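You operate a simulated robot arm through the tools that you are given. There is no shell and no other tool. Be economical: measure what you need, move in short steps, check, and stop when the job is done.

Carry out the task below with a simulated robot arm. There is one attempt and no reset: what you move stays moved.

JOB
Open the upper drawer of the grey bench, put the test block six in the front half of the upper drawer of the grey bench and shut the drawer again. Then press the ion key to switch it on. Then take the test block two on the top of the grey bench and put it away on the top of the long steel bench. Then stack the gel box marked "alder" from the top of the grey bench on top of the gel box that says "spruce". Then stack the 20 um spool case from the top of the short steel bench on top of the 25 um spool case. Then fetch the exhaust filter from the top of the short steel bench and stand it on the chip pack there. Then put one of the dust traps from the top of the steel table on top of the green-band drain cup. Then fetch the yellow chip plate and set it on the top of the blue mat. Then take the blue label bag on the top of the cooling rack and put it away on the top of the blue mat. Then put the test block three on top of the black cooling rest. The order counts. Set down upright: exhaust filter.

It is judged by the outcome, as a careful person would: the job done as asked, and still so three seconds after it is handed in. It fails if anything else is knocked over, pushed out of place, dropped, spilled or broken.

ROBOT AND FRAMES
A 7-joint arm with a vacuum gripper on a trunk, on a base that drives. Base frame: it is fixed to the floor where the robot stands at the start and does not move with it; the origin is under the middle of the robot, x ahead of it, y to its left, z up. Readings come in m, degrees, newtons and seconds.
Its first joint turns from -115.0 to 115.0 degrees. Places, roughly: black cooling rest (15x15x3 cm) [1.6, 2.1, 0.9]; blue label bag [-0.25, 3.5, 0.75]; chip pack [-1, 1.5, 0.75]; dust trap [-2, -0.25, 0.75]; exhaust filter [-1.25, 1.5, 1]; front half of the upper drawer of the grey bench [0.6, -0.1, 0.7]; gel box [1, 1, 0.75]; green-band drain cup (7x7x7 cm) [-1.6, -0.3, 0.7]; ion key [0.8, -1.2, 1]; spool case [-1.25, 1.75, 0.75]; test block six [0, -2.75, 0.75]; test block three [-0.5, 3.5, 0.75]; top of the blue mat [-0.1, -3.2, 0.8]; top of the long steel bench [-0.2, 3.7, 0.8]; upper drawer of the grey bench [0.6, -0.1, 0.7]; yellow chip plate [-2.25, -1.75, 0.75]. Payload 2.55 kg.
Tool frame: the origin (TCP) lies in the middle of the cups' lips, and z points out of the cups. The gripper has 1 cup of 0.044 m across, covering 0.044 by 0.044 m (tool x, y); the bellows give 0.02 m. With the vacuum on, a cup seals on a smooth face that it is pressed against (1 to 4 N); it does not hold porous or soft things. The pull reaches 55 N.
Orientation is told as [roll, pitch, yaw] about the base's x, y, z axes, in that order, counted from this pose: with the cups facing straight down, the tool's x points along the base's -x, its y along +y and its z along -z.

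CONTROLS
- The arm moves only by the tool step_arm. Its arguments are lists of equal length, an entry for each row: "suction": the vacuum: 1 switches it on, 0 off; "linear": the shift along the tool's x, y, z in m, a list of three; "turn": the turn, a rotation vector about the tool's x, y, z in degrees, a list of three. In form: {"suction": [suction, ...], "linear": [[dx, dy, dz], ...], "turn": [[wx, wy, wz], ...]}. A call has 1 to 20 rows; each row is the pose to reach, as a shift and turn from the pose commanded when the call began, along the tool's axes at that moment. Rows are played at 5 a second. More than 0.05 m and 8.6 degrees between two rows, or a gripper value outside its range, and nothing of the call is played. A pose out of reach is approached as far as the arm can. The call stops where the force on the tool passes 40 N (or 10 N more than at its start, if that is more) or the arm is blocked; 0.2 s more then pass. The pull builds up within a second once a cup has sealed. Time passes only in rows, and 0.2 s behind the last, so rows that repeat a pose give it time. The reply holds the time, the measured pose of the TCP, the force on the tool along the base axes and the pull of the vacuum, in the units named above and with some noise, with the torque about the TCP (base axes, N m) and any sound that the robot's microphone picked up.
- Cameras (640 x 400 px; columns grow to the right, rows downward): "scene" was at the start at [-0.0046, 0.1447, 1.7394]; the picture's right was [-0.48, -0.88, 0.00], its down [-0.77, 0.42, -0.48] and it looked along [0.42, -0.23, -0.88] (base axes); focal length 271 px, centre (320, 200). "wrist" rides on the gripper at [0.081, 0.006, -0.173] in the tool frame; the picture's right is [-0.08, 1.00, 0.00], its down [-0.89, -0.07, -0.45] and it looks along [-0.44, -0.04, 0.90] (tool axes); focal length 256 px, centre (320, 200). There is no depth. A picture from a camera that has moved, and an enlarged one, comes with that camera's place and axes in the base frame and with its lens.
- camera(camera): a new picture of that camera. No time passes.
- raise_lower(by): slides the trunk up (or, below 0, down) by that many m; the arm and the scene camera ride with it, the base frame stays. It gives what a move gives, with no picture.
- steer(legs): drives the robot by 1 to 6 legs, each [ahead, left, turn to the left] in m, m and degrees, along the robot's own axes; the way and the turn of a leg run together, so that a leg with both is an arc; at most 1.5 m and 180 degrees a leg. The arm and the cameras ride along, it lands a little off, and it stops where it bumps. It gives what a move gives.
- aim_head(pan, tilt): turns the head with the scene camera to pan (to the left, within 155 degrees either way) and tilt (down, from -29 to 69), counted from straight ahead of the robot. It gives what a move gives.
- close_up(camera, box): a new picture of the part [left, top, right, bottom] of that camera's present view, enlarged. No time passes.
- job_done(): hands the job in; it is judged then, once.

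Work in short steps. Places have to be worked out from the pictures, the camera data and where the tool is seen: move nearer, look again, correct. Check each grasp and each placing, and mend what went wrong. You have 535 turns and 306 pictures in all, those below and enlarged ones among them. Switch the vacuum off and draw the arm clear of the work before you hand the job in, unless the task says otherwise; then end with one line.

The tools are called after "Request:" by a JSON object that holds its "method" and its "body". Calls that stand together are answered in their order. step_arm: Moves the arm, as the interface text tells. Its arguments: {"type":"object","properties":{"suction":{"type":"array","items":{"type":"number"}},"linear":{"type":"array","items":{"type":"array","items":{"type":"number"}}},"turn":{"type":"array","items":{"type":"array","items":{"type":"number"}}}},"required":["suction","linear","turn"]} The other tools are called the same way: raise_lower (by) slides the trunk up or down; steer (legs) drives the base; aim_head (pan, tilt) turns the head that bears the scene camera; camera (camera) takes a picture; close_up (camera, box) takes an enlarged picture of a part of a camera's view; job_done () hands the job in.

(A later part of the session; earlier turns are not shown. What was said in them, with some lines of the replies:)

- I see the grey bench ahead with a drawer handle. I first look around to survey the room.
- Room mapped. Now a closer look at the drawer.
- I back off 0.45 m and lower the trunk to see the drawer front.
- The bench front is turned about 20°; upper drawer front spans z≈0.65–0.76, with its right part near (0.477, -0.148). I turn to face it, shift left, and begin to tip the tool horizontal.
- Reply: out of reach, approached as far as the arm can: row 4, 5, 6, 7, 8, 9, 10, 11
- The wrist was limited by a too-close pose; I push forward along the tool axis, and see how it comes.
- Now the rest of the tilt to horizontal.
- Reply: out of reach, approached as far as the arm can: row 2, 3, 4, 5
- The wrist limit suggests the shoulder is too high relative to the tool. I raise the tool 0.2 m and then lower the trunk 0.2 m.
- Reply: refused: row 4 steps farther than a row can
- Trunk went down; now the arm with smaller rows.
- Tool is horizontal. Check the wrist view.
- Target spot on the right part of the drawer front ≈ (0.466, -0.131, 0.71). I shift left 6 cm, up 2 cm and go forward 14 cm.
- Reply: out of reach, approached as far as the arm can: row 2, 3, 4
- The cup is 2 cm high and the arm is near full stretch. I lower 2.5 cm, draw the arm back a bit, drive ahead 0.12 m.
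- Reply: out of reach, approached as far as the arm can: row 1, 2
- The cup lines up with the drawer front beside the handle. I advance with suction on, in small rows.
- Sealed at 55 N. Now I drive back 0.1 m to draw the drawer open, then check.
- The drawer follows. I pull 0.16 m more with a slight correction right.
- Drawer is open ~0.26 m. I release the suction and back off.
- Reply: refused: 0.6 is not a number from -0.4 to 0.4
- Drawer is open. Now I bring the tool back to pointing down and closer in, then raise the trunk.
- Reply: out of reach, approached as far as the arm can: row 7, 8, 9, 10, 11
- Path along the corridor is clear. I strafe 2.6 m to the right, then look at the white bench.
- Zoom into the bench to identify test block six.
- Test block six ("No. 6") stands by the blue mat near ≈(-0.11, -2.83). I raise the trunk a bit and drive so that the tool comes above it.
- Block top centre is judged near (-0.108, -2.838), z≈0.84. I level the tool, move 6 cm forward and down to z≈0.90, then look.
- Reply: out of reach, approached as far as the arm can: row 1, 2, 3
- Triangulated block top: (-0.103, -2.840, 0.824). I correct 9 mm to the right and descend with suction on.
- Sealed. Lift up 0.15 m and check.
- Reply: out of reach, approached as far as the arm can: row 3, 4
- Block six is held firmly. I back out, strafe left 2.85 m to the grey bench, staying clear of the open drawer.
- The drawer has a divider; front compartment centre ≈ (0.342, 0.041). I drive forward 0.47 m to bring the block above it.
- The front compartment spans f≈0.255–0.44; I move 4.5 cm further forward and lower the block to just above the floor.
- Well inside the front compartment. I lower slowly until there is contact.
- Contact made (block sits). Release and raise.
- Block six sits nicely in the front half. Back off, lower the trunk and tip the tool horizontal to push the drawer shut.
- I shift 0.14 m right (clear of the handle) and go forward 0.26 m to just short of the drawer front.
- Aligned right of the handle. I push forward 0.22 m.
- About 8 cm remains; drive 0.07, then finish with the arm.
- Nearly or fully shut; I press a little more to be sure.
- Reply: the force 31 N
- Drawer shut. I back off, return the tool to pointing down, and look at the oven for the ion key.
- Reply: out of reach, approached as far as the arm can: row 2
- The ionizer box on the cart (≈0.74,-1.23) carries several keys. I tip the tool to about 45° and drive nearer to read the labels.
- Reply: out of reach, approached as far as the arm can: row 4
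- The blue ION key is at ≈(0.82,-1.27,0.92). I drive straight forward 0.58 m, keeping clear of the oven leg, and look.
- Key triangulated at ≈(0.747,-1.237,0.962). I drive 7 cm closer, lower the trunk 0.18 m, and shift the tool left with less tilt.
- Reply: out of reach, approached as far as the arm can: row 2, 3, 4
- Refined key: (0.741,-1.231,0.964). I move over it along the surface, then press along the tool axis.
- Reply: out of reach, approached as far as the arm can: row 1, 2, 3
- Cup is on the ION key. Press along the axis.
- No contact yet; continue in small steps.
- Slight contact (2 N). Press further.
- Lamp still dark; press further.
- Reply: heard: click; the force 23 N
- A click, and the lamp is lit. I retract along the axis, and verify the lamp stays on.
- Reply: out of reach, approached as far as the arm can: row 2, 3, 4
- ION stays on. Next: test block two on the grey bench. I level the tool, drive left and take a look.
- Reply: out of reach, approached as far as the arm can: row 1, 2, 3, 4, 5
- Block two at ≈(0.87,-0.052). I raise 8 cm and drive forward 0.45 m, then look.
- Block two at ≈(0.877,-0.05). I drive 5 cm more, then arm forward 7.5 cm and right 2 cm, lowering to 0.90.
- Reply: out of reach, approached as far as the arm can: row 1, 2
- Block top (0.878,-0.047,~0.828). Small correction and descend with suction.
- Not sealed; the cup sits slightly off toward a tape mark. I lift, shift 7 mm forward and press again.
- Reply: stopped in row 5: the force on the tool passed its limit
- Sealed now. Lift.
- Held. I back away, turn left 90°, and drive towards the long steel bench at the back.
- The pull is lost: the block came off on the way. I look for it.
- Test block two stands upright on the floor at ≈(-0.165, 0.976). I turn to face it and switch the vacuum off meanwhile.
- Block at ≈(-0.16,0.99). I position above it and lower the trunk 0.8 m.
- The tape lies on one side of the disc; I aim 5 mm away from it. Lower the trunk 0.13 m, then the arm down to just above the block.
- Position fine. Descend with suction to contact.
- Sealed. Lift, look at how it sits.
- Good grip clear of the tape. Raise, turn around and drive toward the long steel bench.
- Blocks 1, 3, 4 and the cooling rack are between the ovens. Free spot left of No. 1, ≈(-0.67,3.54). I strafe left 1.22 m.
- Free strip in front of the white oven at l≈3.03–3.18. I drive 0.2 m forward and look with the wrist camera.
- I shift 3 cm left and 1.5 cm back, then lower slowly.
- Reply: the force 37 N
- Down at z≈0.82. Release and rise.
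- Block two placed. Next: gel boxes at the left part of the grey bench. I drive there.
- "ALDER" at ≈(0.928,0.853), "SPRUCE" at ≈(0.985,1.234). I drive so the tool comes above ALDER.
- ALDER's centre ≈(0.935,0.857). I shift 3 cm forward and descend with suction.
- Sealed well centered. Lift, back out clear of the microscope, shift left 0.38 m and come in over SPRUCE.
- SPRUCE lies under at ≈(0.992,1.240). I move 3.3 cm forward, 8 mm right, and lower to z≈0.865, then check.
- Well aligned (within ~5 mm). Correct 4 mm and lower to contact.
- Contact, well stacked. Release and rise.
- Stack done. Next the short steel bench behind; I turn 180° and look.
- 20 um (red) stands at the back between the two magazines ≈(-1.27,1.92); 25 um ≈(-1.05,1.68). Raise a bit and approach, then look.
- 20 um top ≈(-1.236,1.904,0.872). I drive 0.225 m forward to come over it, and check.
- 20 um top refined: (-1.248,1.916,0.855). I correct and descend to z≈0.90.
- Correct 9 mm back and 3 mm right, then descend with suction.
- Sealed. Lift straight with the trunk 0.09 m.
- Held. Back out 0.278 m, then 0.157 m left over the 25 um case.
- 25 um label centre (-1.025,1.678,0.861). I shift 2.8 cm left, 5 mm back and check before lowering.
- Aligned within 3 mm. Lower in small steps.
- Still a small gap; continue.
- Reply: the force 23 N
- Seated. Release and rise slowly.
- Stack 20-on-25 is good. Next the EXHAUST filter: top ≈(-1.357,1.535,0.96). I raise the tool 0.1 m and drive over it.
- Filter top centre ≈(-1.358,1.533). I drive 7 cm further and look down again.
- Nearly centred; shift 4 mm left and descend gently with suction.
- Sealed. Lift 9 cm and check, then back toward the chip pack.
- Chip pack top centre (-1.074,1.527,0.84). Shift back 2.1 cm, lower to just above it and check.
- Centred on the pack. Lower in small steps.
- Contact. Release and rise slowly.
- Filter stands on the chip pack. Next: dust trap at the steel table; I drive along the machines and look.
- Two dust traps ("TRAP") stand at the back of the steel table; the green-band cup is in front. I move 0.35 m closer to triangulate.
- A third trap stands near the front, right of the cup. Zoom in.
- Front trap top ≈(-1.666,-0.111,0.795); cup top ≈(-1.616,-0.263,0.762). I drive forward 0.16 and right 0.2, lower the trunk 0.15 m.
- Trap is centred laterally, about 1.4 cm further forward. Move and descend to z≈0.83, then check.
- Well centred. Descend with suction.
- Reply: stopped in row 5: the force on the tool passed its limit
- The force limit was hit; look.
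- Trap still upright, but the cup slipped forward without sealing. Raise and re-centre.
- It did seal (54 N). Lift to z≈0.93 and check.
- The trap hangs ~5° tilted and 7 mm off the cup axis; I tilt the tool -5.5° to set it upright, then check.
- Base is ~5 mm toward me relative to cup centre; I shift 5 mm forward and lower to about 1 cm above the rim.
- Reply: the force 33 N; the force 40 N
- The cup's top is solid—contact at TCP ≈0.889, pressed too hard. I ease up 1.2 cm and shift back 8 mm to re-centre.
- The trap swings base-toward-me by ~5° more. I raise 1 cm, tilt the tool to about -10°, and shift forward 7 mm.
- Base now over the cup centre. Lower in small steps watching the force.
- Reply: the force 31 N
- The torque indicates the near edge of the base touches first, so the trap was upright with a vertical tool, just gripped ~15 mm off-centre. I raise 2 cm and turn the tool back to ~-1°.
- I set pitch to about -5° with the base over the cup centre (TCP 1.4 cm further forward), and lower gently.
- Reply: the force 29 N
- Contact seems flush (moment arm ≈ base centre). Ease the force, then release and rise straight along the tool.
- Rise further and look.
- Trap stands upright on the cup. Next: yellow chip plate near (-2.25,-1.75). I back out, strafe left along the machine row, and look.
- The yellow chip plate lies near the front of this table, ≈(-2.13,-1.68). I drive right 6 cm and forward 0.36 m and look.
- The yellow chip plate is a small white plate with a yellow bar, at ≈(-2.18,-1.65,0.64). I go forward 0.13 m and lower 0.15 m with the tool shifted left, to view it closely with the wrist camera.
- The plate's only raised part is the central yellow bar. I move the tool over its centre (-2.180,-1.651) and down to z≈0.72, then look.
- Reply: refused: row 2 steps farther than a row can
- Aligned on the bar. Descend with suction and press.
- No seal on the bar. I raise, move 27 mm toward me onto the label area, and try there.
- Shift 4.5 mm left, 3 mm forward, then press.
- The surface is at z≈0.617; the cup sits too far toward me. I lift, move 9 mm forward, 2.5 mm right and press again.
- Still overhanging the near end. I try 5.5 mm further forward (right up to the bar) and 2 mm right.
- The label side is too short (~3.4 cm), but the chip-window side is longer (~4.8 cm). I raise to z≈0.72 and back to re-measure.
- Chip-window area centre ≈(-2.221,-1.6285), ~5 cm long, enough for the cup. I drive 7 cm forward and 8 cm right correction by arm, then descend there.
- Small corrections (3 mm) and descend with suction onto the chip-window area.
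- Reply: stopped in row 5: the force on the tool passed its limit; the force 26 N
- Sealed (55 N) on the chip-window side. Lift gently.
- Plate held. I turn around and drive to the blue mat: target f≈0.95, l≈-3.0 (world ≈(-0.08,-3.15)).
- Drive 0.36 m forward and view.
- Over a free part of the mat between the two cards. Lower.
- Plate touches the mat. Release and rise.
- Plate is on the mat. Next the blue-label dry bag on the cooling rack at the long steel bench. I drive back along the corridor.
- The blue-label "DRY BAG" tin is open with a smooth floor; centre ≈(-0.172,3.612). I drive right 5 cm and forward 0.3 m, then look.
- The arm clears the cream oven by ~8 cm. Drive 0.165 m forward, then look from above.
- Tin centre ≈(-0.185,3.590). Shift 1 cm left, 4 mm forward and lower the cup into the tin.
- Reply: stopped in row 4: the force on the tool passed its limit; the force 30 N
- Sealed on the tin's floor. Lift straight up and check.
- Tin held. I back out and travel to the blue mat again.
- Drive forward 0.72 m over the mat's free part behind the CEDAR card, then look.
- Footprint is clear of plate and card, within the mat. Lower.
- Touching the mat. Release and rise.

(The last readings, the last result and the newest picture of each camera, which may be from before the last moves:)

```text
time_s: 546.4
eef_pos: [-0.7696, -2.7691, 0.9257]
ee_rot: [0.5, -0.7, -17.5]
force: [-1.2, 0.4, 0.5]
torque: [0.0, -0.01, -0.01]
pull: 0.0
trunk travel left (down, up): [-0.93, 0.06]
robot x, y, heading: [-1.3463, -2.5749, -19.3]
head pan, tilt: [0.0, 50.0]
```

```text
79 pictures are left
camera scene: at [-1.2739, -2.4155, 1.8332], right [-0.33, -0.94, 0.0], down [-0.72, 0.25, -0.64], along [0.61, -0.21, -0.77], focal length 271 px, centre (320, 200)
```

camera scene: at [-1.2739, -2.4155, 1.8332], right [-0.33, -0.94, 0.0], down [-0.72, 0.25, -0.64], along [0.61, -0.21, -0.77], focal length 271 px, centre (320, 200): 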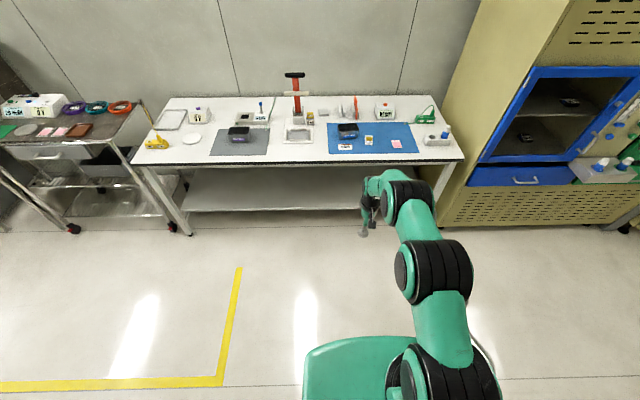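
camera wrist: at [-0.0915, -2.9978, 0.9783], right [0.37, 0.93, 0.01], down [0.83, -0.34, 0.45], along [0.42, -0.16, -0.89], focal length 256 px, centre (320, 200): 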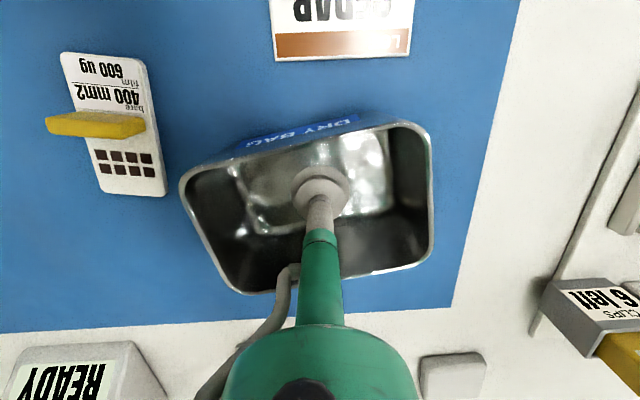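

Tin on the mat, all tidy. Last: test block three on the long bench. I travel back.

Request:
{"method": "steer", "body": {"legs": [[0, 1.35, 0], [0, 1.35, 0], [0, 1.3, 0], [0, 1.15, 0], [0, 0, 90]]}}

Request:
{"method": "steer", "body": {"legs": [[0, 1.17, 0]]}}

Request:
{"method": "camera", "body": {"camera": "scene"}}

```text
time_s: 575.0
eef_pos: [0.4799, 2.8879, 0.9265]
ee_rot: [0.6, -0.6, 73.5]
force: [0.9, 0.4, 0.2]
torque: [0.01, 0.01, 0.0]
pull: 0.0
trunk travel left (down, up): [-0.93, 0.06]
robot x, y, heading: [0.296, 2.3084, 71.9]
head pan, tilt: [0.0, 50.0]
```

```text
time_s: 580.9
eef_pos: [-0.6305, 3.2492, 0.9262]
ee_rot: [0.6, -0.6, 73.5]
force: [-0.3, 0.0, -0.3]
torque: [0.02, 0.0, 0.01]
pull: 0.1
trunk travel left (down, up): [-0.93, 0.06]
robot x, y, heading: [-0.8125, 2.6706, 72.1]
head pan, tilt: [0.0, 50.0]
```

```text
78 pictures are left
camera scene: at [-0.9769, 2.7393, 1.8332], right [0.95, -0.31, 0.0], down [-0.24, -0.73, -0.64], along [0.2, 0.61, -0.77], focal length 271 px, centre (320, 200)
```

scene: 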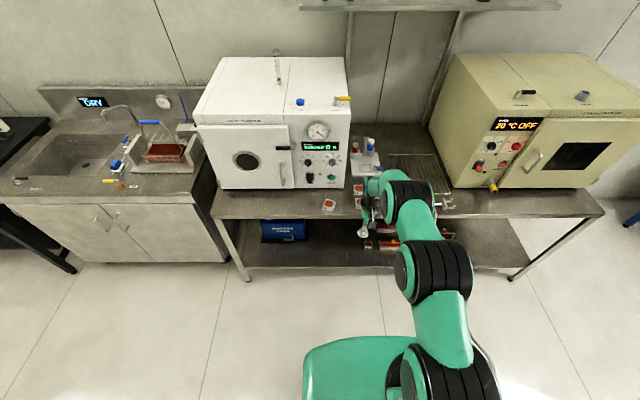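

Request:
{"method": "steer", "body": {"legs": [[0.3, -0.026, 0]]}}

Request:
{"method": "camera", "body": {"camera": "wrist"}}

Request:
{"method": "close_up", "body": {"camera": "scene", "box": [310, 150, 450, 250]}}

```text
time_s: 582.9
eef_pos: [-0.5129, 3.5263, 0.9261]
ee_rot: [0.6, -0.6, 73.6]
force: [-0.4, 0.3, 0.1]
torque: [-0.04, 0.03, -0.03]
pull: 0.0
trunk travel left (down, up): [-0.93, 0.06]
robot x, y, heading: [-0.6922, 2.9436, 72.3]
head pan, tilt: [0.0, 50.0]
```

```text
77 pictures are left
camera wrist: at [-0.5395, 3.4486, 1.097], right [-0.93, 0.36, 0.01], down [0.32, 0.83, 0.45], along [0.15, 0.43, -0.89], focal length 256 px, centre (320, 200)
```

wrist: 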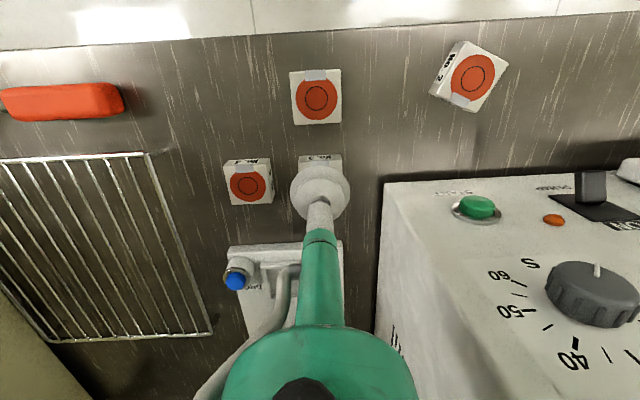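

```text
4.00 times, centred on (380, 200) of scene
camera zoom: at [-0.8589, 3.0169, 1.8333], right [0.95, -0.31, 0.0], down [-0.24, -0.73, -0.64], along [0.2, 0.61, -0.77], focal length 1086 px, centre (80, 200)
```

zoom: 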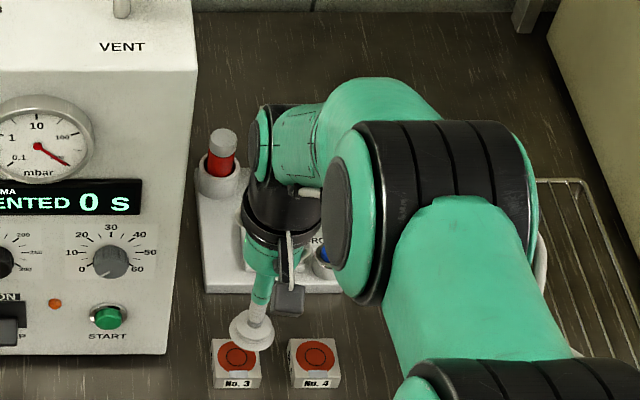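

Shift 3.7 cm forward (biased away from the tape on the near edge) and descend to z≈0.855, then check.

Request:
{"method": "step_arm", "body": {"suction": [0, 0, 0], "linear": [[-0.0375, -0.001, 0.01], [-0.0375, -0.001, 0.045], [-0.0375, -0.001, 0.07]], "turn": [[0, 0, 0], [0, 0, 0], [0, 0, 0]]}}

Request:
{"method": "close_up", "body": {"camera": "wrist", "box": [250, 110, 390, 220]}}

Request:
{"method": "close_up", "body": {"camera": "scene", "box": [330, 170, 400, 250]}}

```text
time_s: 583.7
eef_pos: [-0.5021, 3.5643, 0.8571]
ee_rot: [0.5, -0.8, 73.5]
force: [0.1, 0.4, 0.7]
torque: [-0.08, 0.03, 0.0]
pull: 0.0
trunk travel left (down, up): [-0.93, 0.06]
robot x, y, heading: [-0.6958, 2.9461, 71.8]
head pan, tilt: [0.0, 50.0]
```

```text
3.64 times, centred on (320, 165) of wrist
camera zoom: at [-0.529, 3.4858, 1.0278], right [-0.93, 0.36, 0.01], down [0.32, 0.83, 0.46], along [0.15, 0.43, -0.89], focal length 931 px, centre (320, 327)
```

zoom: 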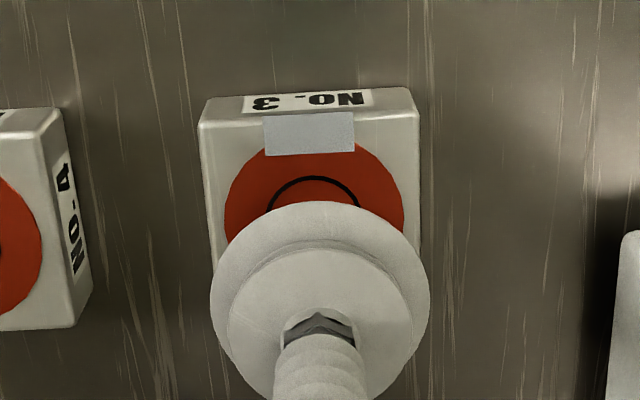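

```text
5.00 times, centred on (365, 210) of scene
camera zoom: at [-0.859, 3.0168, 1.8333], right [0.95, -0.31, 0.0], down [-0.24, -0.73, -0.64], along [0.2, 0.61, -0.77], focal length 1357 px, centre (95, 150)
```

zoom: 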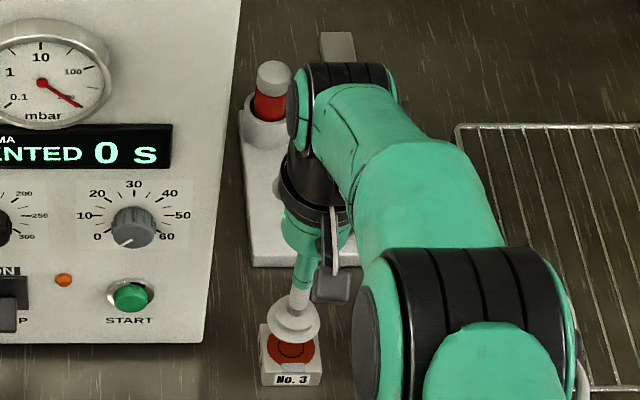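

Good. Nudge 3 mm right, 1 mm forward and press with suction.

Request:
{"method": "step_arm", "body": {"suction": [1, 1, 1, 1, 1, 1], "linear": [[-0.001, -0.003, 0.015], [-0.001, -0.003, 0.026], [-0.001, -0.003, 0.032], [-0.001, -0.003, 0.037], [-0.001, -0.003, 0.04], [-0.001, -0.003, 0.04]], "turn": [[0, 0, 0], [0, 0, 0], [0, 0, 0], [0, 0, 0], [0, 0, 0], [0, 0, 0]]}}

```text
time_s: 585.1
eef_pos: [-0.5041, 3.5506, 0.826]
ee_rot: [0.6, -0.5, 73.6]
force: [1.5, -0.9, 0.5]
torque: [-0.03, -0.02, -0.03]
pull: 55.2
out of reach, approached as far as the arm can: row 1, 2, 3, 4, 5, 6
trunk travel left (down, up): [-0.93, 0.06]
robot x, y, heading: [-0.6919, 2.9497, 72.2]
head pan, tilt: [0.0, 50.0]
```

Sealed, but the arm ended at its reach limit. Check where the cup sits.

Request:
{"method": "close_up", "body": {"camera": "wrist", "box": [250, 110, 390, 220]}}

Request:
{"method": "close_up", "body": {"camera": "scene", "box": [340, 200, 390, 250]}}

```text
3.64 times, centred on (320, 165) of wrist
camera zoom: at [-0.5309, 3.4722, 0.9962], right [-0.93, 0.36, 0.01], down [0.32, 0.83, 0.45], along [0.15, 0.43, -0.89], focal length 931 px, centre (320, 327)
```

zoom: 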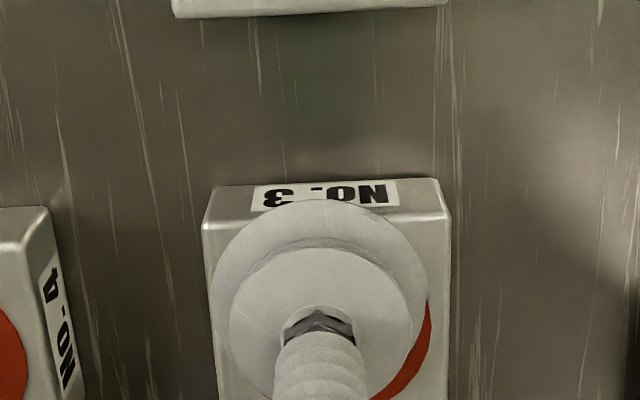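

```text
8.00 times, centred on (365, 225) of scene
camera zoom: at [-0.8592, 3.0158, 1.8333], right [0.95, -0.31, 0.0], down [-0.24, -0.73, -0.64], along [0.2, 0.61, -0.77], focal length 2171 px, centre (-40, 0)
```

zoom: 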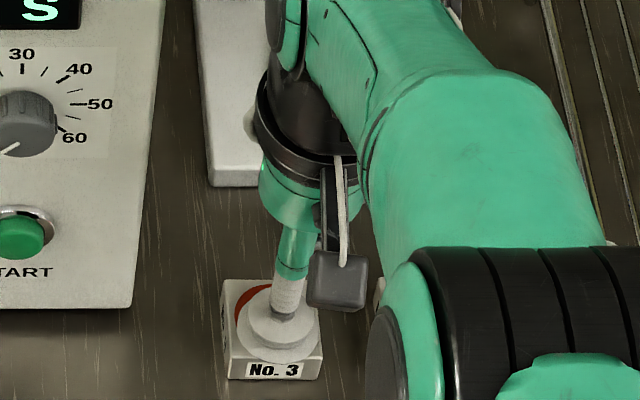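

The cup covers the tape—risky. I release, rise, drive 4 cm closer for reach, and re-grip properly.

Request:
{"method": "step_arm", "body": {"suction": [0, 0, 0, 0, 0], "linear": [[0, 0, 0], [0, 0, 0], [0, 0, -0.005], [0, 0, -0.02], [0.03, 0, -0.04]], "turn": [[0, 0, 0], [0, 0, 0], [0, 0, 0], [0, 0, 0], [0, 0, 0]]}}

Request:
{"method": "steer", "body": {"legs": [[0.05, 0, 0]]}}

Request:
{"method": "close_up", "body": {"camera": "wrist", "box": [250, 110, 390, 220]}}

```text
time_s: 586.3
eef_pos: [-0.5126, 3.5204, 0.8642]
ee_rot: [0.6, -0.5, 73.6]
force: [-0.3, 0.3, 0.3]
torque: [0.02, 0.01, -0.01]
pull: 0.1
trunk travel left (down, up): [-0.93, 0.06]
robot x, y, heading: [-0.6939, 2.9498, 72.1]
head pan, tilt: [0.0, 50.0]
```

```text
time_s: 587.3
eef_pos: [-0.4951, 3.5692, 0.8641]
ee_rot: [0.6, -0.6, 73.7]
force: [0.7, 0.3, -0.4]
torque: [0.0, 0.05, -0.01]
pull: 0.0
trunk travel left (down, up): [-0.93, 0.06]
robot x, y, heading: [-0.6789, 2.9909, 72.1]
head pan, tilt: [0.0, 50.0]
```

```text
3.64 times, centred on (320, 165) of wrist
camera zoom: at [-0.5231, 3.4917, 1.0358], right [-0.93, 0.36, 0.01], down [0.32, 0.83, 0.45], along [0.15, 0.43, -0.89], focal length 931 px, centre (320, 327)
```

zoom: 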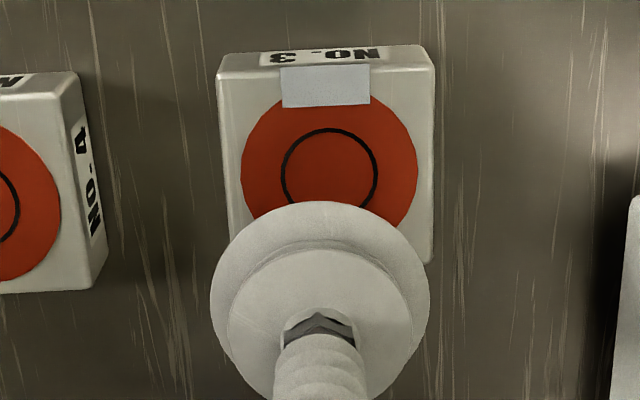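

Now I shift back 12 mm, left 2 mm and press.

Request:
{"method": "step_arm", "body": {"suction": [1, 1, 1, 1, 1, 1], "linear": [[0.012, 0.002, 0.015], [0.012, 0.002, 0.032], [0.012, 0.002, 0.038], [0.012, 0.002, 0.043], [0.012, 0.002, 0.046], [0.012, 0.002, 0.046]], "turn": [[0, 0, 0], [0, 0, 0], [0, 0, 0], [0, 0, 0], [0, 0, 0], [0, 0, 0]]}}

Request:
{"method": "close_up", "body": {"camera": "wrist", "box": [250, 110, 390, 220]}}

```text
time_s: 588.7
eef_pos: [-0.5009, 3.5607, 0.823]
ee_rot: [0.6, -1.1, 73.7]
force: [-3.4, -3.1, 24.5]
torque: [-0.57, -0.22, -0.08]
pull: 54.8
trunk travel left (down, up): [-0.93, 0.06]
robot x, y, heading: [-0.6798, 2.9917, 72.1]
head pan, tilt: [0.0, 50.0]
```

```text
3.64 times, centred on (320, 165) of wrist
camera zoom: at [-0.5294, 3.4802, 0.9931], right [-0.93, 0.36, 0.01], down [0.32, 0.83, 0.46], along [0.15, 0.43, -0.89], focal length 931 px, centre (320, 327)
```

zoom: 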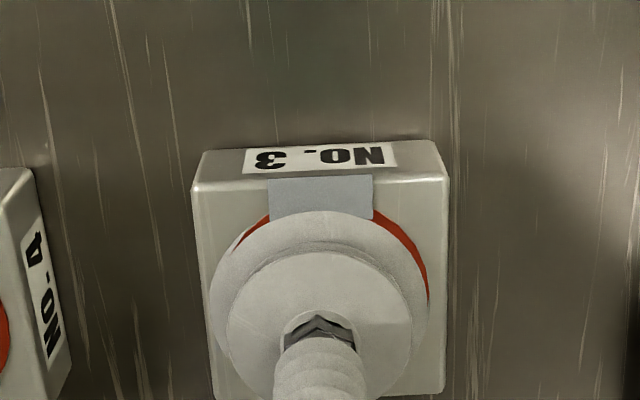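

Slight overlap with the tape edge; I re-grip 2 mm further forward.

Request:
{"method": "step_arm", "body": {"suction": [0, 0, 0, 0, 0, 1, 1, 1, 1, 1], "linear": [[0, 0, 0], [0, 0, 0], [0, 0, -0.01], [0, 0, -0.02], [-0.0022, 0, -0.02], [-0.0022, 0, -0.01], [-0.0022, 0, -0.005], [-0.0022, 0, -0.002], [-0.0022, 0, -0.001], [-0.0022, 0, -0.001]], "turn": [[0, 0, 0], [0, 0, 0], [0, 0, 0], [0, 0, 0], [0, 0, 0], [0, 0, 0], [0, 0, 0], [0, 0, 0], [0, 0, 0], [0, 0, 0]]}}

Request:
{"method": "close_up", "body": {"camera": "wrist", "box": [250, 110, 390, 220]}}

```text
time_s: 590.9
eef_pos: [-0.5009, 3.5616, 0.8225]
ee_rot: [0.6, -1.0, 73.6]
force: [-2.3, -2.3, 21.6]
torque: [-0.6, -0.32, -0.11]
pull: 55.0
trunk travel left (down, up): [-0.93, 0.06]
robot x, y, heading: [-0.6806, 2.9948, 71.8]
head pan, tilt: [0.0, 50.0]
```

```text
3.64 times, centred on (320, 165) of wrist
camera zoom: at [-0.529, 3.4819, 0.9932], right [-0.93, 0.36, 0.01], down [0.32, 0.83, 0.46], along [0.15, 0.43, -0.89], focal length 931 px, centre (320, 327)
```

zoom: 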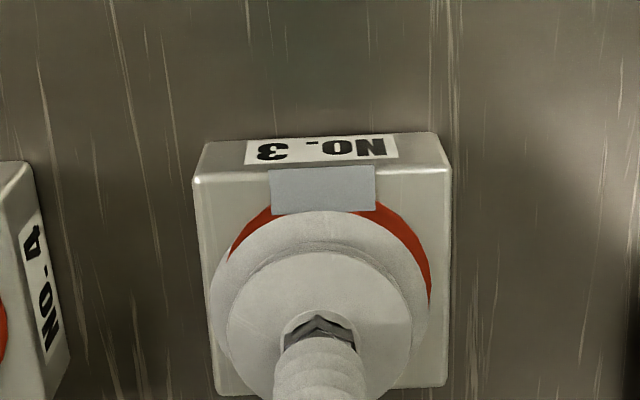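

Good grip clear of the tape. Lift, back out, and go toward the blue bench.

Request:
{"method": "step_arm", "body": {"suction": [1, 1, 1, 1], "linear": [[0, 0, -0.01], [0, 0, -0.04], [0, 0, -0.08], [0, 0, -0.1]], "turn": [[0, 0, 0], [0, 0, 0], [0, 0, 0], [0, 0, 0]]}}

Request:
{"method": "steer", "body": {"legs": [[-0.45, 0, 0], [0, -1.2, 0], [0, 0, -90]]}}

Request:
{"method": "aim_head", "body": {"pan": 0, "tilt": 45}}

Request:
{"method": "camera", "body": {"camera": "scene"}}

```text
time_s: 591.9
eef_pos: [-0.502, 3.5583, 0.92]
ee_rot: [0.5, -0.5, 73.7]
force: [0.9, 0.5, -1.4]
torque: [0.03, -0.01, -0.03]
pull: 54.8
trunk travel left (down, up): [-0.93, 0.06]
robot x, y, heading: [-0.6828, 2.9934, 72.1]
head pan, tilt: [0.0, 50.0]
```

```text
time_s: 604.0
eef_pos: [0.8865, 2.0223, 0.9192]
ee_rot: [0.6, -0.5, -16.0]
force: [-1.2, 0.3, -2.3]
torque: [0.0, 0.0, 0.01]
pull: 54.7
trunk travel left (down, up): [-0.93, 0.06]
robot x, y, heading: [0.32, 2.1961, -17.9]
head pan, tilt: [0.0, 50.0]
```

```text
time_s: 604.7
eef_pos: [0.8866, 2.0229, 0.9192]
ee_rot: [0.6, -0.7, -16.0]
force: [0.4, -0.1, -1.6]
torque: [-0.01, -0.02, -0.04]
pull: 55.2
trunk travel left (down, up): [-0.93, 0.06]
robot x, y, heading: [0.3214, 2.1955, -17.7]
head pan, tilt: [0.0, 45.0]
```

```text
68 pictures are left
camera scene: at [0.3923, 2.3577, 1.8401], right [-0.3, -0.95, 0.0], down [-0.67, 0.21, -0.71], along [0.67, -0.21, -0.71], focal length 271 px, centre (320, 200)
```

scene: 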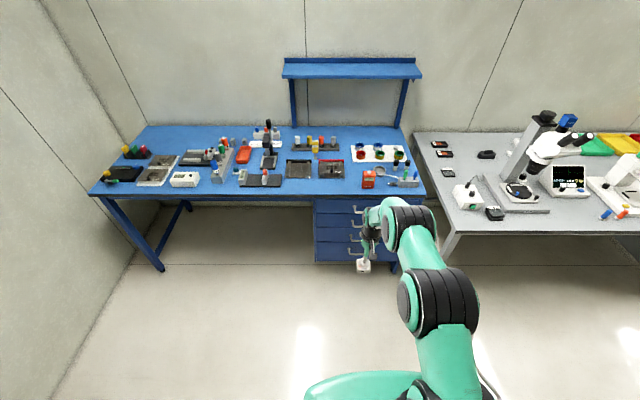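

Request:
{"method": "close_up", "body": {"camera": "scene", "box": [200, 110, 440, 220]}}

Request:
{"method": "close_up", "body": {"camera": "scene", "box": [80, 110, 300, 220]}}

```text
2.67 times, centred on (320, 165) of scene
camera zoom: at [0.3923, 2.3577, 1.8401], right [-0.3, -0.95, 0.0], down [-0.67, 0.21, -0.71], along [0.67, -0.21, -0.71], focal length 724 px, centre (320, 293)
```

zoom: 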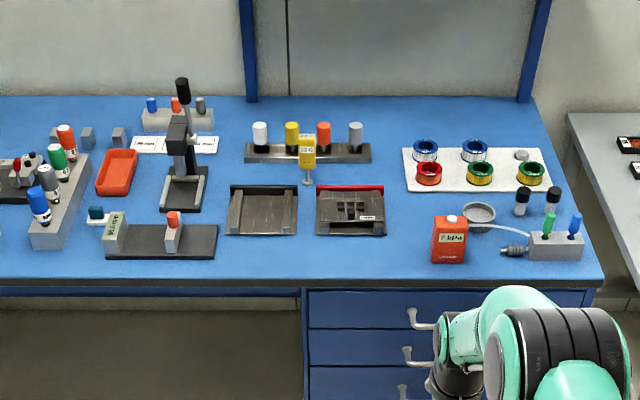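

```text
2.91 times, centred on (190, 165) of scene
camera zoom: at [0.3923, 2.3577, 1.8401], right [-0.3, -0.95, 0.0], down [-0.67, 0.21, -0.71], along [0.67, -0.21, -0.71], focal length 790 px, centre (698, 302)
```

zoom: 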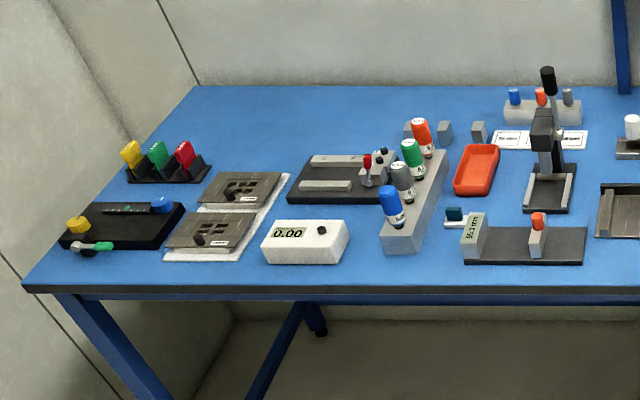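

The black cooling rest (black-rimmed plate) is at ≈(1.58,2.11). I raise the block and drive left 0.31, forward 0.45 m, then look.

Request:
{"method": "raise_lower", "body": {"by": 0.05}}

Request:
{"method": "step_arm", "body": {"suction": [1, 1], "linear": [[0, 0, -0.03], [0.01, 0, -0.06]], "turn": [[0, 0, 0], [0, 0, 0]]}}

Request:
{"method": "steer", "body": {"legs": [[0, 0.31, -1], [0.47, 0, 0]]}}

Request:
{"method": "camera", "body": {"camera": "wrist"}}

Request:
{"method": "camera", "body": {"camera": "scene"}}

```text
time_s: 605.6
eef_pos: [0.8883, 2.0229, 0.969]
ee_rot: [0.6, -0.6, -16.1]
force: [0.2, 0.3, -1.6]
torque: [-0.05, -0.02, 0.01]
pull: 55.1
trunk travel left (down, up): [-0.98, 0.01]
robot x, y, heading: [0.3217, 2.1977, -17.7]
head pan, tilt: [0.0, 45.0]
```

```text
time_s: 606.2
eef_pos: [0.8754, 2.0251, 1.0292]
ee_rot: [0.5, -0.6, -16.0]
force: [0.1, 0.0, -1.7]
torque: [-0.03, -0.03, 0.01]
pull: 54.9
trunk travel left (down, up): [-0.98, 0.01]
robot x, y, heading: [0.3215, 2.1935, -17.5]
head pan, tilt: [0.0, 45.0]
```

```text
time_s: 610.7
eef_pos: [1.4128, 2.1535, 1.0291]
ee_rot: [0.6, -0.6, -17.2]
force: [-0.2, 1.4, -1.3]
torque: [-0.02, 0.02, -0.03]
pull: 55.0
trunk travel left (down, up): [-0.98, 0.01]
robot x, y, heading: [0.8571, 2.3375, -18.9]
head pan, tilt: [0.0, 45.0]
```

```text
65 pictures are left
camera wrist: at [1.3359, 2.1823, 1.2006], right [0.37, 0.93, 0.01], down [0.83, -0.34, 0.45], along [0.43, -0.16, -0.89], focal length 256 px, centre (320, 200)
```

wrist: 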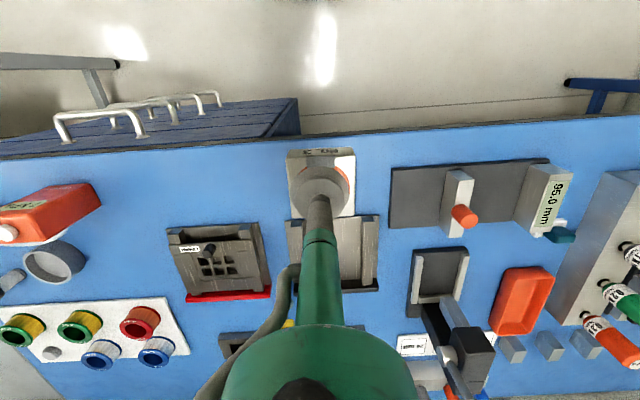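

```text
64 pictures are left
camera scene: at [0.9354, 2.4972, 1.8902], right [-0.32, -0.95, 0.0], down [-0.67, 0.23, -0.71], along [0.67, -0.23, -0.71], focal length 271 px, centre (320, 200)
```

scene: 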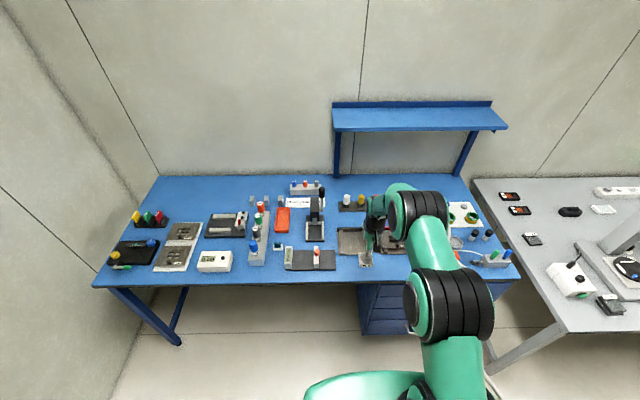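

Request:
{"method": "close_up", "body": {"camera": "scene", "box": [310, 210, 420, 280]}}

Request:
{"method": "close_up", "body": {"camera": "wrist", "box": [240, 130, 420, 310]}}

```text
5.71 times, centred on (365, 245) of scene
camera zoom: at [0.9354, 2.4972, 1.8902], right [-0.32, -0.95, 0.0], down [-0.67, 0.23, -0.71], along [0.67, -0.23, -0.71], focal length 1551 px, centre (63, -57)
```

zoom: 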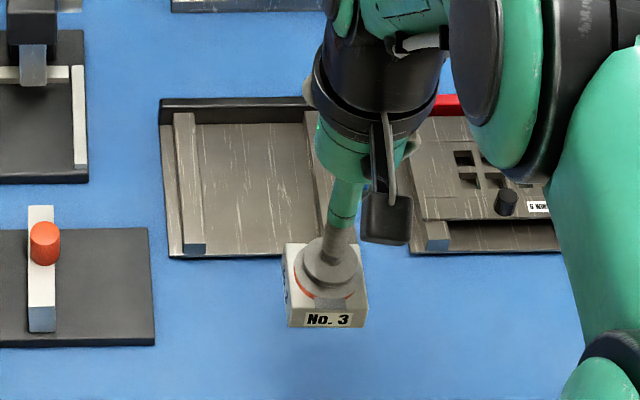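

```text
2.22 times, centred on (330, 220) of wrist
camera zoom: at [1.3359, 2.1823, 1.2006], right [0.37, 0.93, 0.01], down [0.83, -0.34, 0.45], along [0.43, -0.16, -0.89], focal length 569 px, centre (298, 156)
```

zoom: 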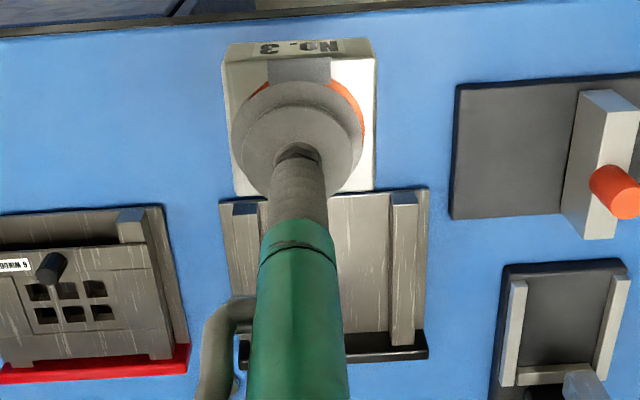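

Rest surface centre between the rails ≈(1.605,2.103,0.845). Drive 0.195 m forward and check.

Request:
{"method": "steer", "body": {"legs": [[0.19, 0.009, 0]]}}

Request:
{"method": "step_arm", "body": {"suction": [1, 1, 1], "linear": [[0, 0, 0.04], [0, 0, 0.08], [0, 0, 0.11]], "turn": [[0, 0, 0], [0, 0, 0], [0, 0, 0]]}}

Request:
{"method": "close_up", "body": {"camera": "wrist", "box": [220, 80, 440, 260]}}

Request:
{"method": "close_up", "body": {"camera": "scene", "box": [310, 170, 420, 240]}}

```text
time_s: 612.3
eef_pos: [1.5945, 2.1002, 1.0293]
ee_rot: [0.6, -0.6, -17.3]
force: [0.4, 0.3, -2.0]
torque: [-0.04, -0.01, 0.05]
pull: 55.1
trunk travel left (down, up): [-0.98, 0.01]
robot x, y, heading: [1.0427, 2.2857, -19.0]
head pan, tilt: [0.0, 45.0]
```

```text
time_s: 613.1
eef_pos: [1.5971, 2.1007, 0.9193]
ee_rot: [0.7, -0.7, -17.2]
force: [0.3, 0.5, -1.1]
torque: [-0.01, 0.01, -0.02]
pull: 54.6
trunk travel left (down, up): [-0.98, 0.01]
robot x, y, heading: [1.0449, 2.2862, -19.0]
head pan, tilt: [0.0, 45.0]
```

```text
2.22 times, centred on (330, 170) of wrist
camera zoom: at [1.5193, 2.1303, 1.0911], right [0.37, 0.93, 0.01], down [0.82, -0.34, 0.45], along [0.43, -0.16, -0.89], focal length 569 px, centre (298, 267)
```

zoom: 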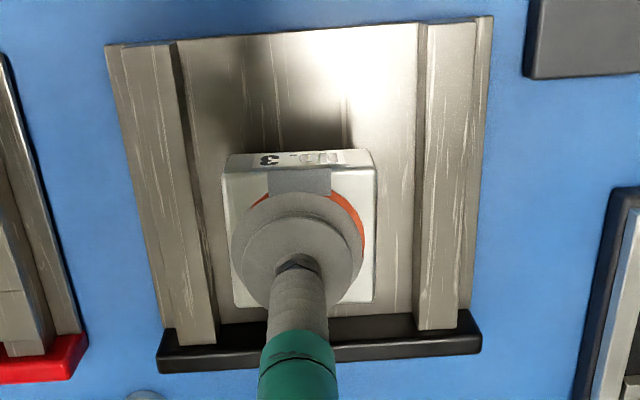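

```text
5.71 times, centred on (365, 205) of scene
camera zoom: at [1.1172, 2.4444, 1.8902], right [-0.32, -0.95, 0.0], down [-0.67, 0.23, -0.71], along [0.67, -0.23, -0.71], focal length 1551 px, centre (63, 171)
```

zoom: 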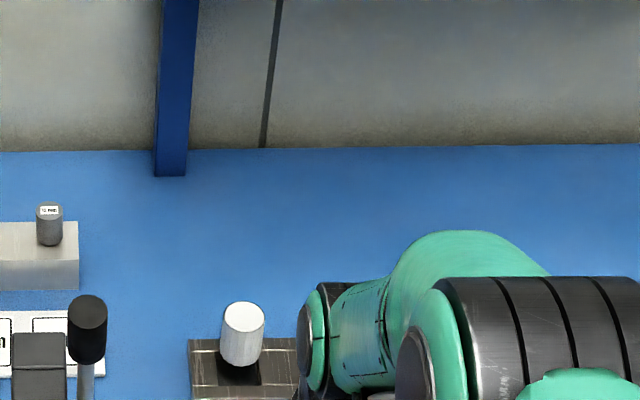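

Block is centred between the rails. Lower to contact.

Request:
{"method": "step_arm", "body": {"suction": [1, 1, 1], "linear": [[0, 0, 0.015], [0, 0, 0.028], [0, 0, 0.036]], "turn": [[0, 0, 0], [0, 0, 0], [0, 0, 0]]}}

Request:
{"method": "step_arm", "body": {"suction": [1, 1, 1], "linear": [[0, 0, 0.004], [0, 0, 0.008], [0, 0, 0.012]], "turn": [[0, 0, 0], [0, 0, 0], [0, 0, 0]]}}

```text
time_s: 613.9
eef_pos: [1.5964, 2.1021, 0.8835]
ee_rot: [0.6, -0.6, -17.3]
force: [0.0, -0.4, -1.2]
torque: [0.04, -0.02, 0.0]
pull: 55.0
trunk travel left (down, up): [-0.98, 0.01]
robot x, y, heading: [1.0415, 2.2826, -18.6]
head pan, tilt: [0.0, 45.0]
```

```text
time_s: 614.8
eef_pos: [1.6025, 2.0999, 0.8782]
ee_rot: [0.5, -1.4, -17.3]
force: [-6.0, 3.5, 19.5]
torque: [-0.3, 0.42, -0.14]
pull: 55.4
trunk travel left (down, up): [-0.98, 0.01]
robot x, y, heading: [1.0421, 2.2852, -18.8]
head pan, tilt: [0.0, 45.0]
stopped in row 3: the force on the tool passed its limit (the readings are from after the stop); the commanded pose is now the measured one
```

Contact. Release and rise.

Request:
{"method": "step_arm", "body": {"suction": [0, 0, 0, 0, 0, 0, 0], "linear": [[0, 0, -0.002], [0, 0, -0.002], [0, 0, -0.003], [0, 0, -0.01], [0, 0, -0.04], [0, 0, -0.08], [0, 0, -0.12]], "turn": [[0, 0, 0], [0, 0, 0], [0, 0, 0], [0, 0, 0], [0, 0, 0], [0, 0, 0], [0, 0, 0]]}}

Request:
{"method": "camera", "body": {"camera": "wrist"}}

Request:
{"method": "steer", "body": {"legs": [[-0.8, 0, 0]]}}

Request:
{"method": "camera", "body": {"camera": "scene"}}

```text
time_s: 616.4
eef_pos: [1.595, 2.0999, 0.9942]
ee_rot: [0.6, -1.0, -17.3]
force: [0.2, 0.3, 0.0]
torque: [0.0, -0.05, 0.02]
pull: 0.0
trunk travel left (down, up): [-0.98, 0.01]
robot x, y, heading: [1.0382, 2.2868, -18.8]
head pan, tilt: [0.0, 45.0]
```

```text
59 pictures are left
camera wrist: at [1.5175, 2.1292, 1.1653], right [0.37, 0.93, 0.01], down [0.82, -0.33, 0.46], along [0.43, -0.16, -0.89], focal length 256 px, centre (320, 200)
```

wrist: 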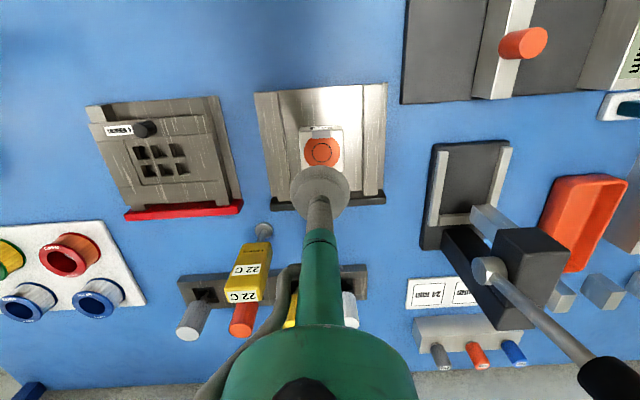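

```text
time_s: 620.7
eef_pos: [0.8386, 2.3617, 0.9951]
ee_rot: [0.6, -1.0, -16.8]
force: [0.5, -1.1, 0.3]
torque: [0.03, -0.01, -0.02]
pull: 0.0
trunk travel left (down, up): [-0.98, 0.01]
robot x, y, heading: [0.2828, 2.5459, -18.6]
head pan, tilt: [0.0, 45.0]
```

```text
58 pictures are left
camera scene: at [0.3556, 2.7025, 1.8902], right [-0.32, -0.95, 0.0], down [-0.67, 0.22, -0.71], along [0.67, -0.22, -0.71], focal length 271 px, centre (320, 200)
```

scene: 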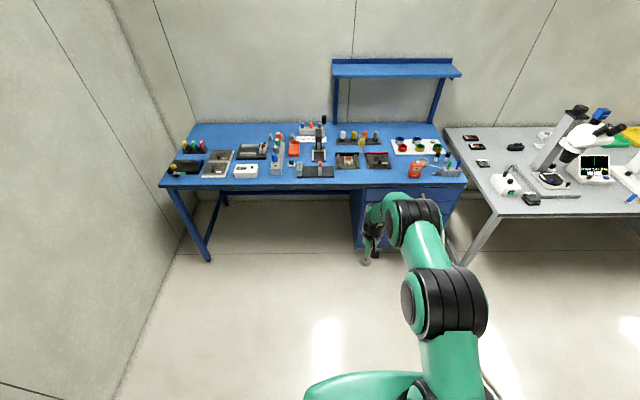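

Everything placed. A last check of the short steel bench and the grey bench drawer from here.

Request:
{"method": "aim_head", "body": {"pan": -128, "tilt": 35}}

Request:
{"method": "close_up", "body": {"camera": "scene", "box": [160, 100, 480, 300]}}

Request:
{"method": "aim_head", "body": {"pan": -60, "tilt": 35}}

Request:
{"method": "camera", "body": {"camera": "scene"}}

```text
time_s: 622.8
eef_pos: [0.839, 2.3614, 0.9956]
ee_rot: [0.6, -1.0, -16.9]
force: [-0.1, -0.8, 0.0]
torque: [0.0, 0.04, -0.04]
pull: 0.1
trunk travel left (down, up): [-0.98, 0.01]
robot x, y, heading: [0.2827, 2.5429, -18.8]
head pan, tilt: [-128.0, 35.0]
```

```text
2.00 times, centred on (320, 200) of scene
camera zoom: at [0.2052, 2.6797, 1.905], right [-0.55, 0.83, 0.0], down [0.48, 0.32, -0.82], along [-0.68, -0.45, -0.57], focal length 543 px, centre (320, 200)
```

zoom: 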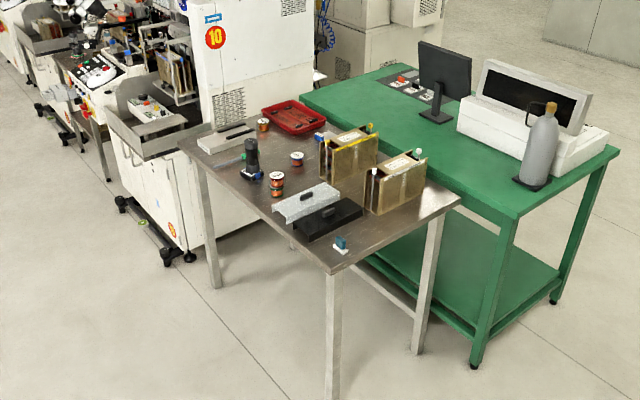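

```text
time_s: 624.2
eef_pos: [0.8379, 2.3617, 0.9948]
ee_rot: [0.6, -1.2, -16.8]
force: [0.2, -0.1, 0.3]
torque: [-0.03, 0.02, 0.01]
pull: 0.1
trunk travel left (down, up): [-0.98, 0.01]
robot x, y, heading: [0.2825, 2.5387, -18.6]
head pan, tilt: [-60.0, 35.0]
```

```text
56 pictures are left
camera scene: at [0.296, 2.642, 1.905], right [-0.98, -0.2, 0.0], down [-0.11, 0.56, -0.82], along [0.16, -0.8, -0.57], focal length 271 px, centre (320, 200)
```

scene: 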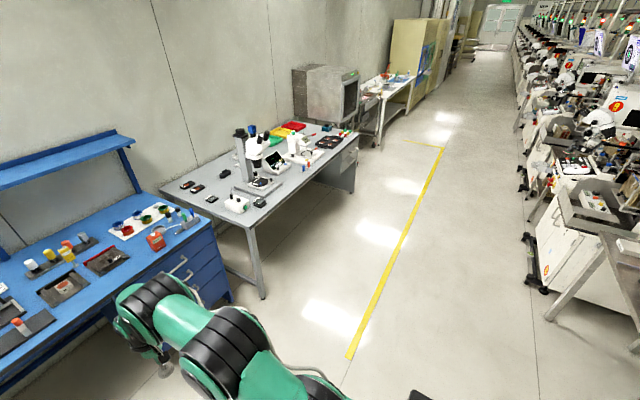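

All stacks stand and the drawer is shut; the vacuum is off and the arm is clear. I hand in.

Request:
{"method": "job_done", "body": {}}

```text
The job is handed in.
```

I did all ten steps in the order you gave and handed the job in, but test block two was dropped once on the way. It came off the vacuum cup while I was driving and landed upright on the floor. I picked it up and set it on top of the long steel bench.
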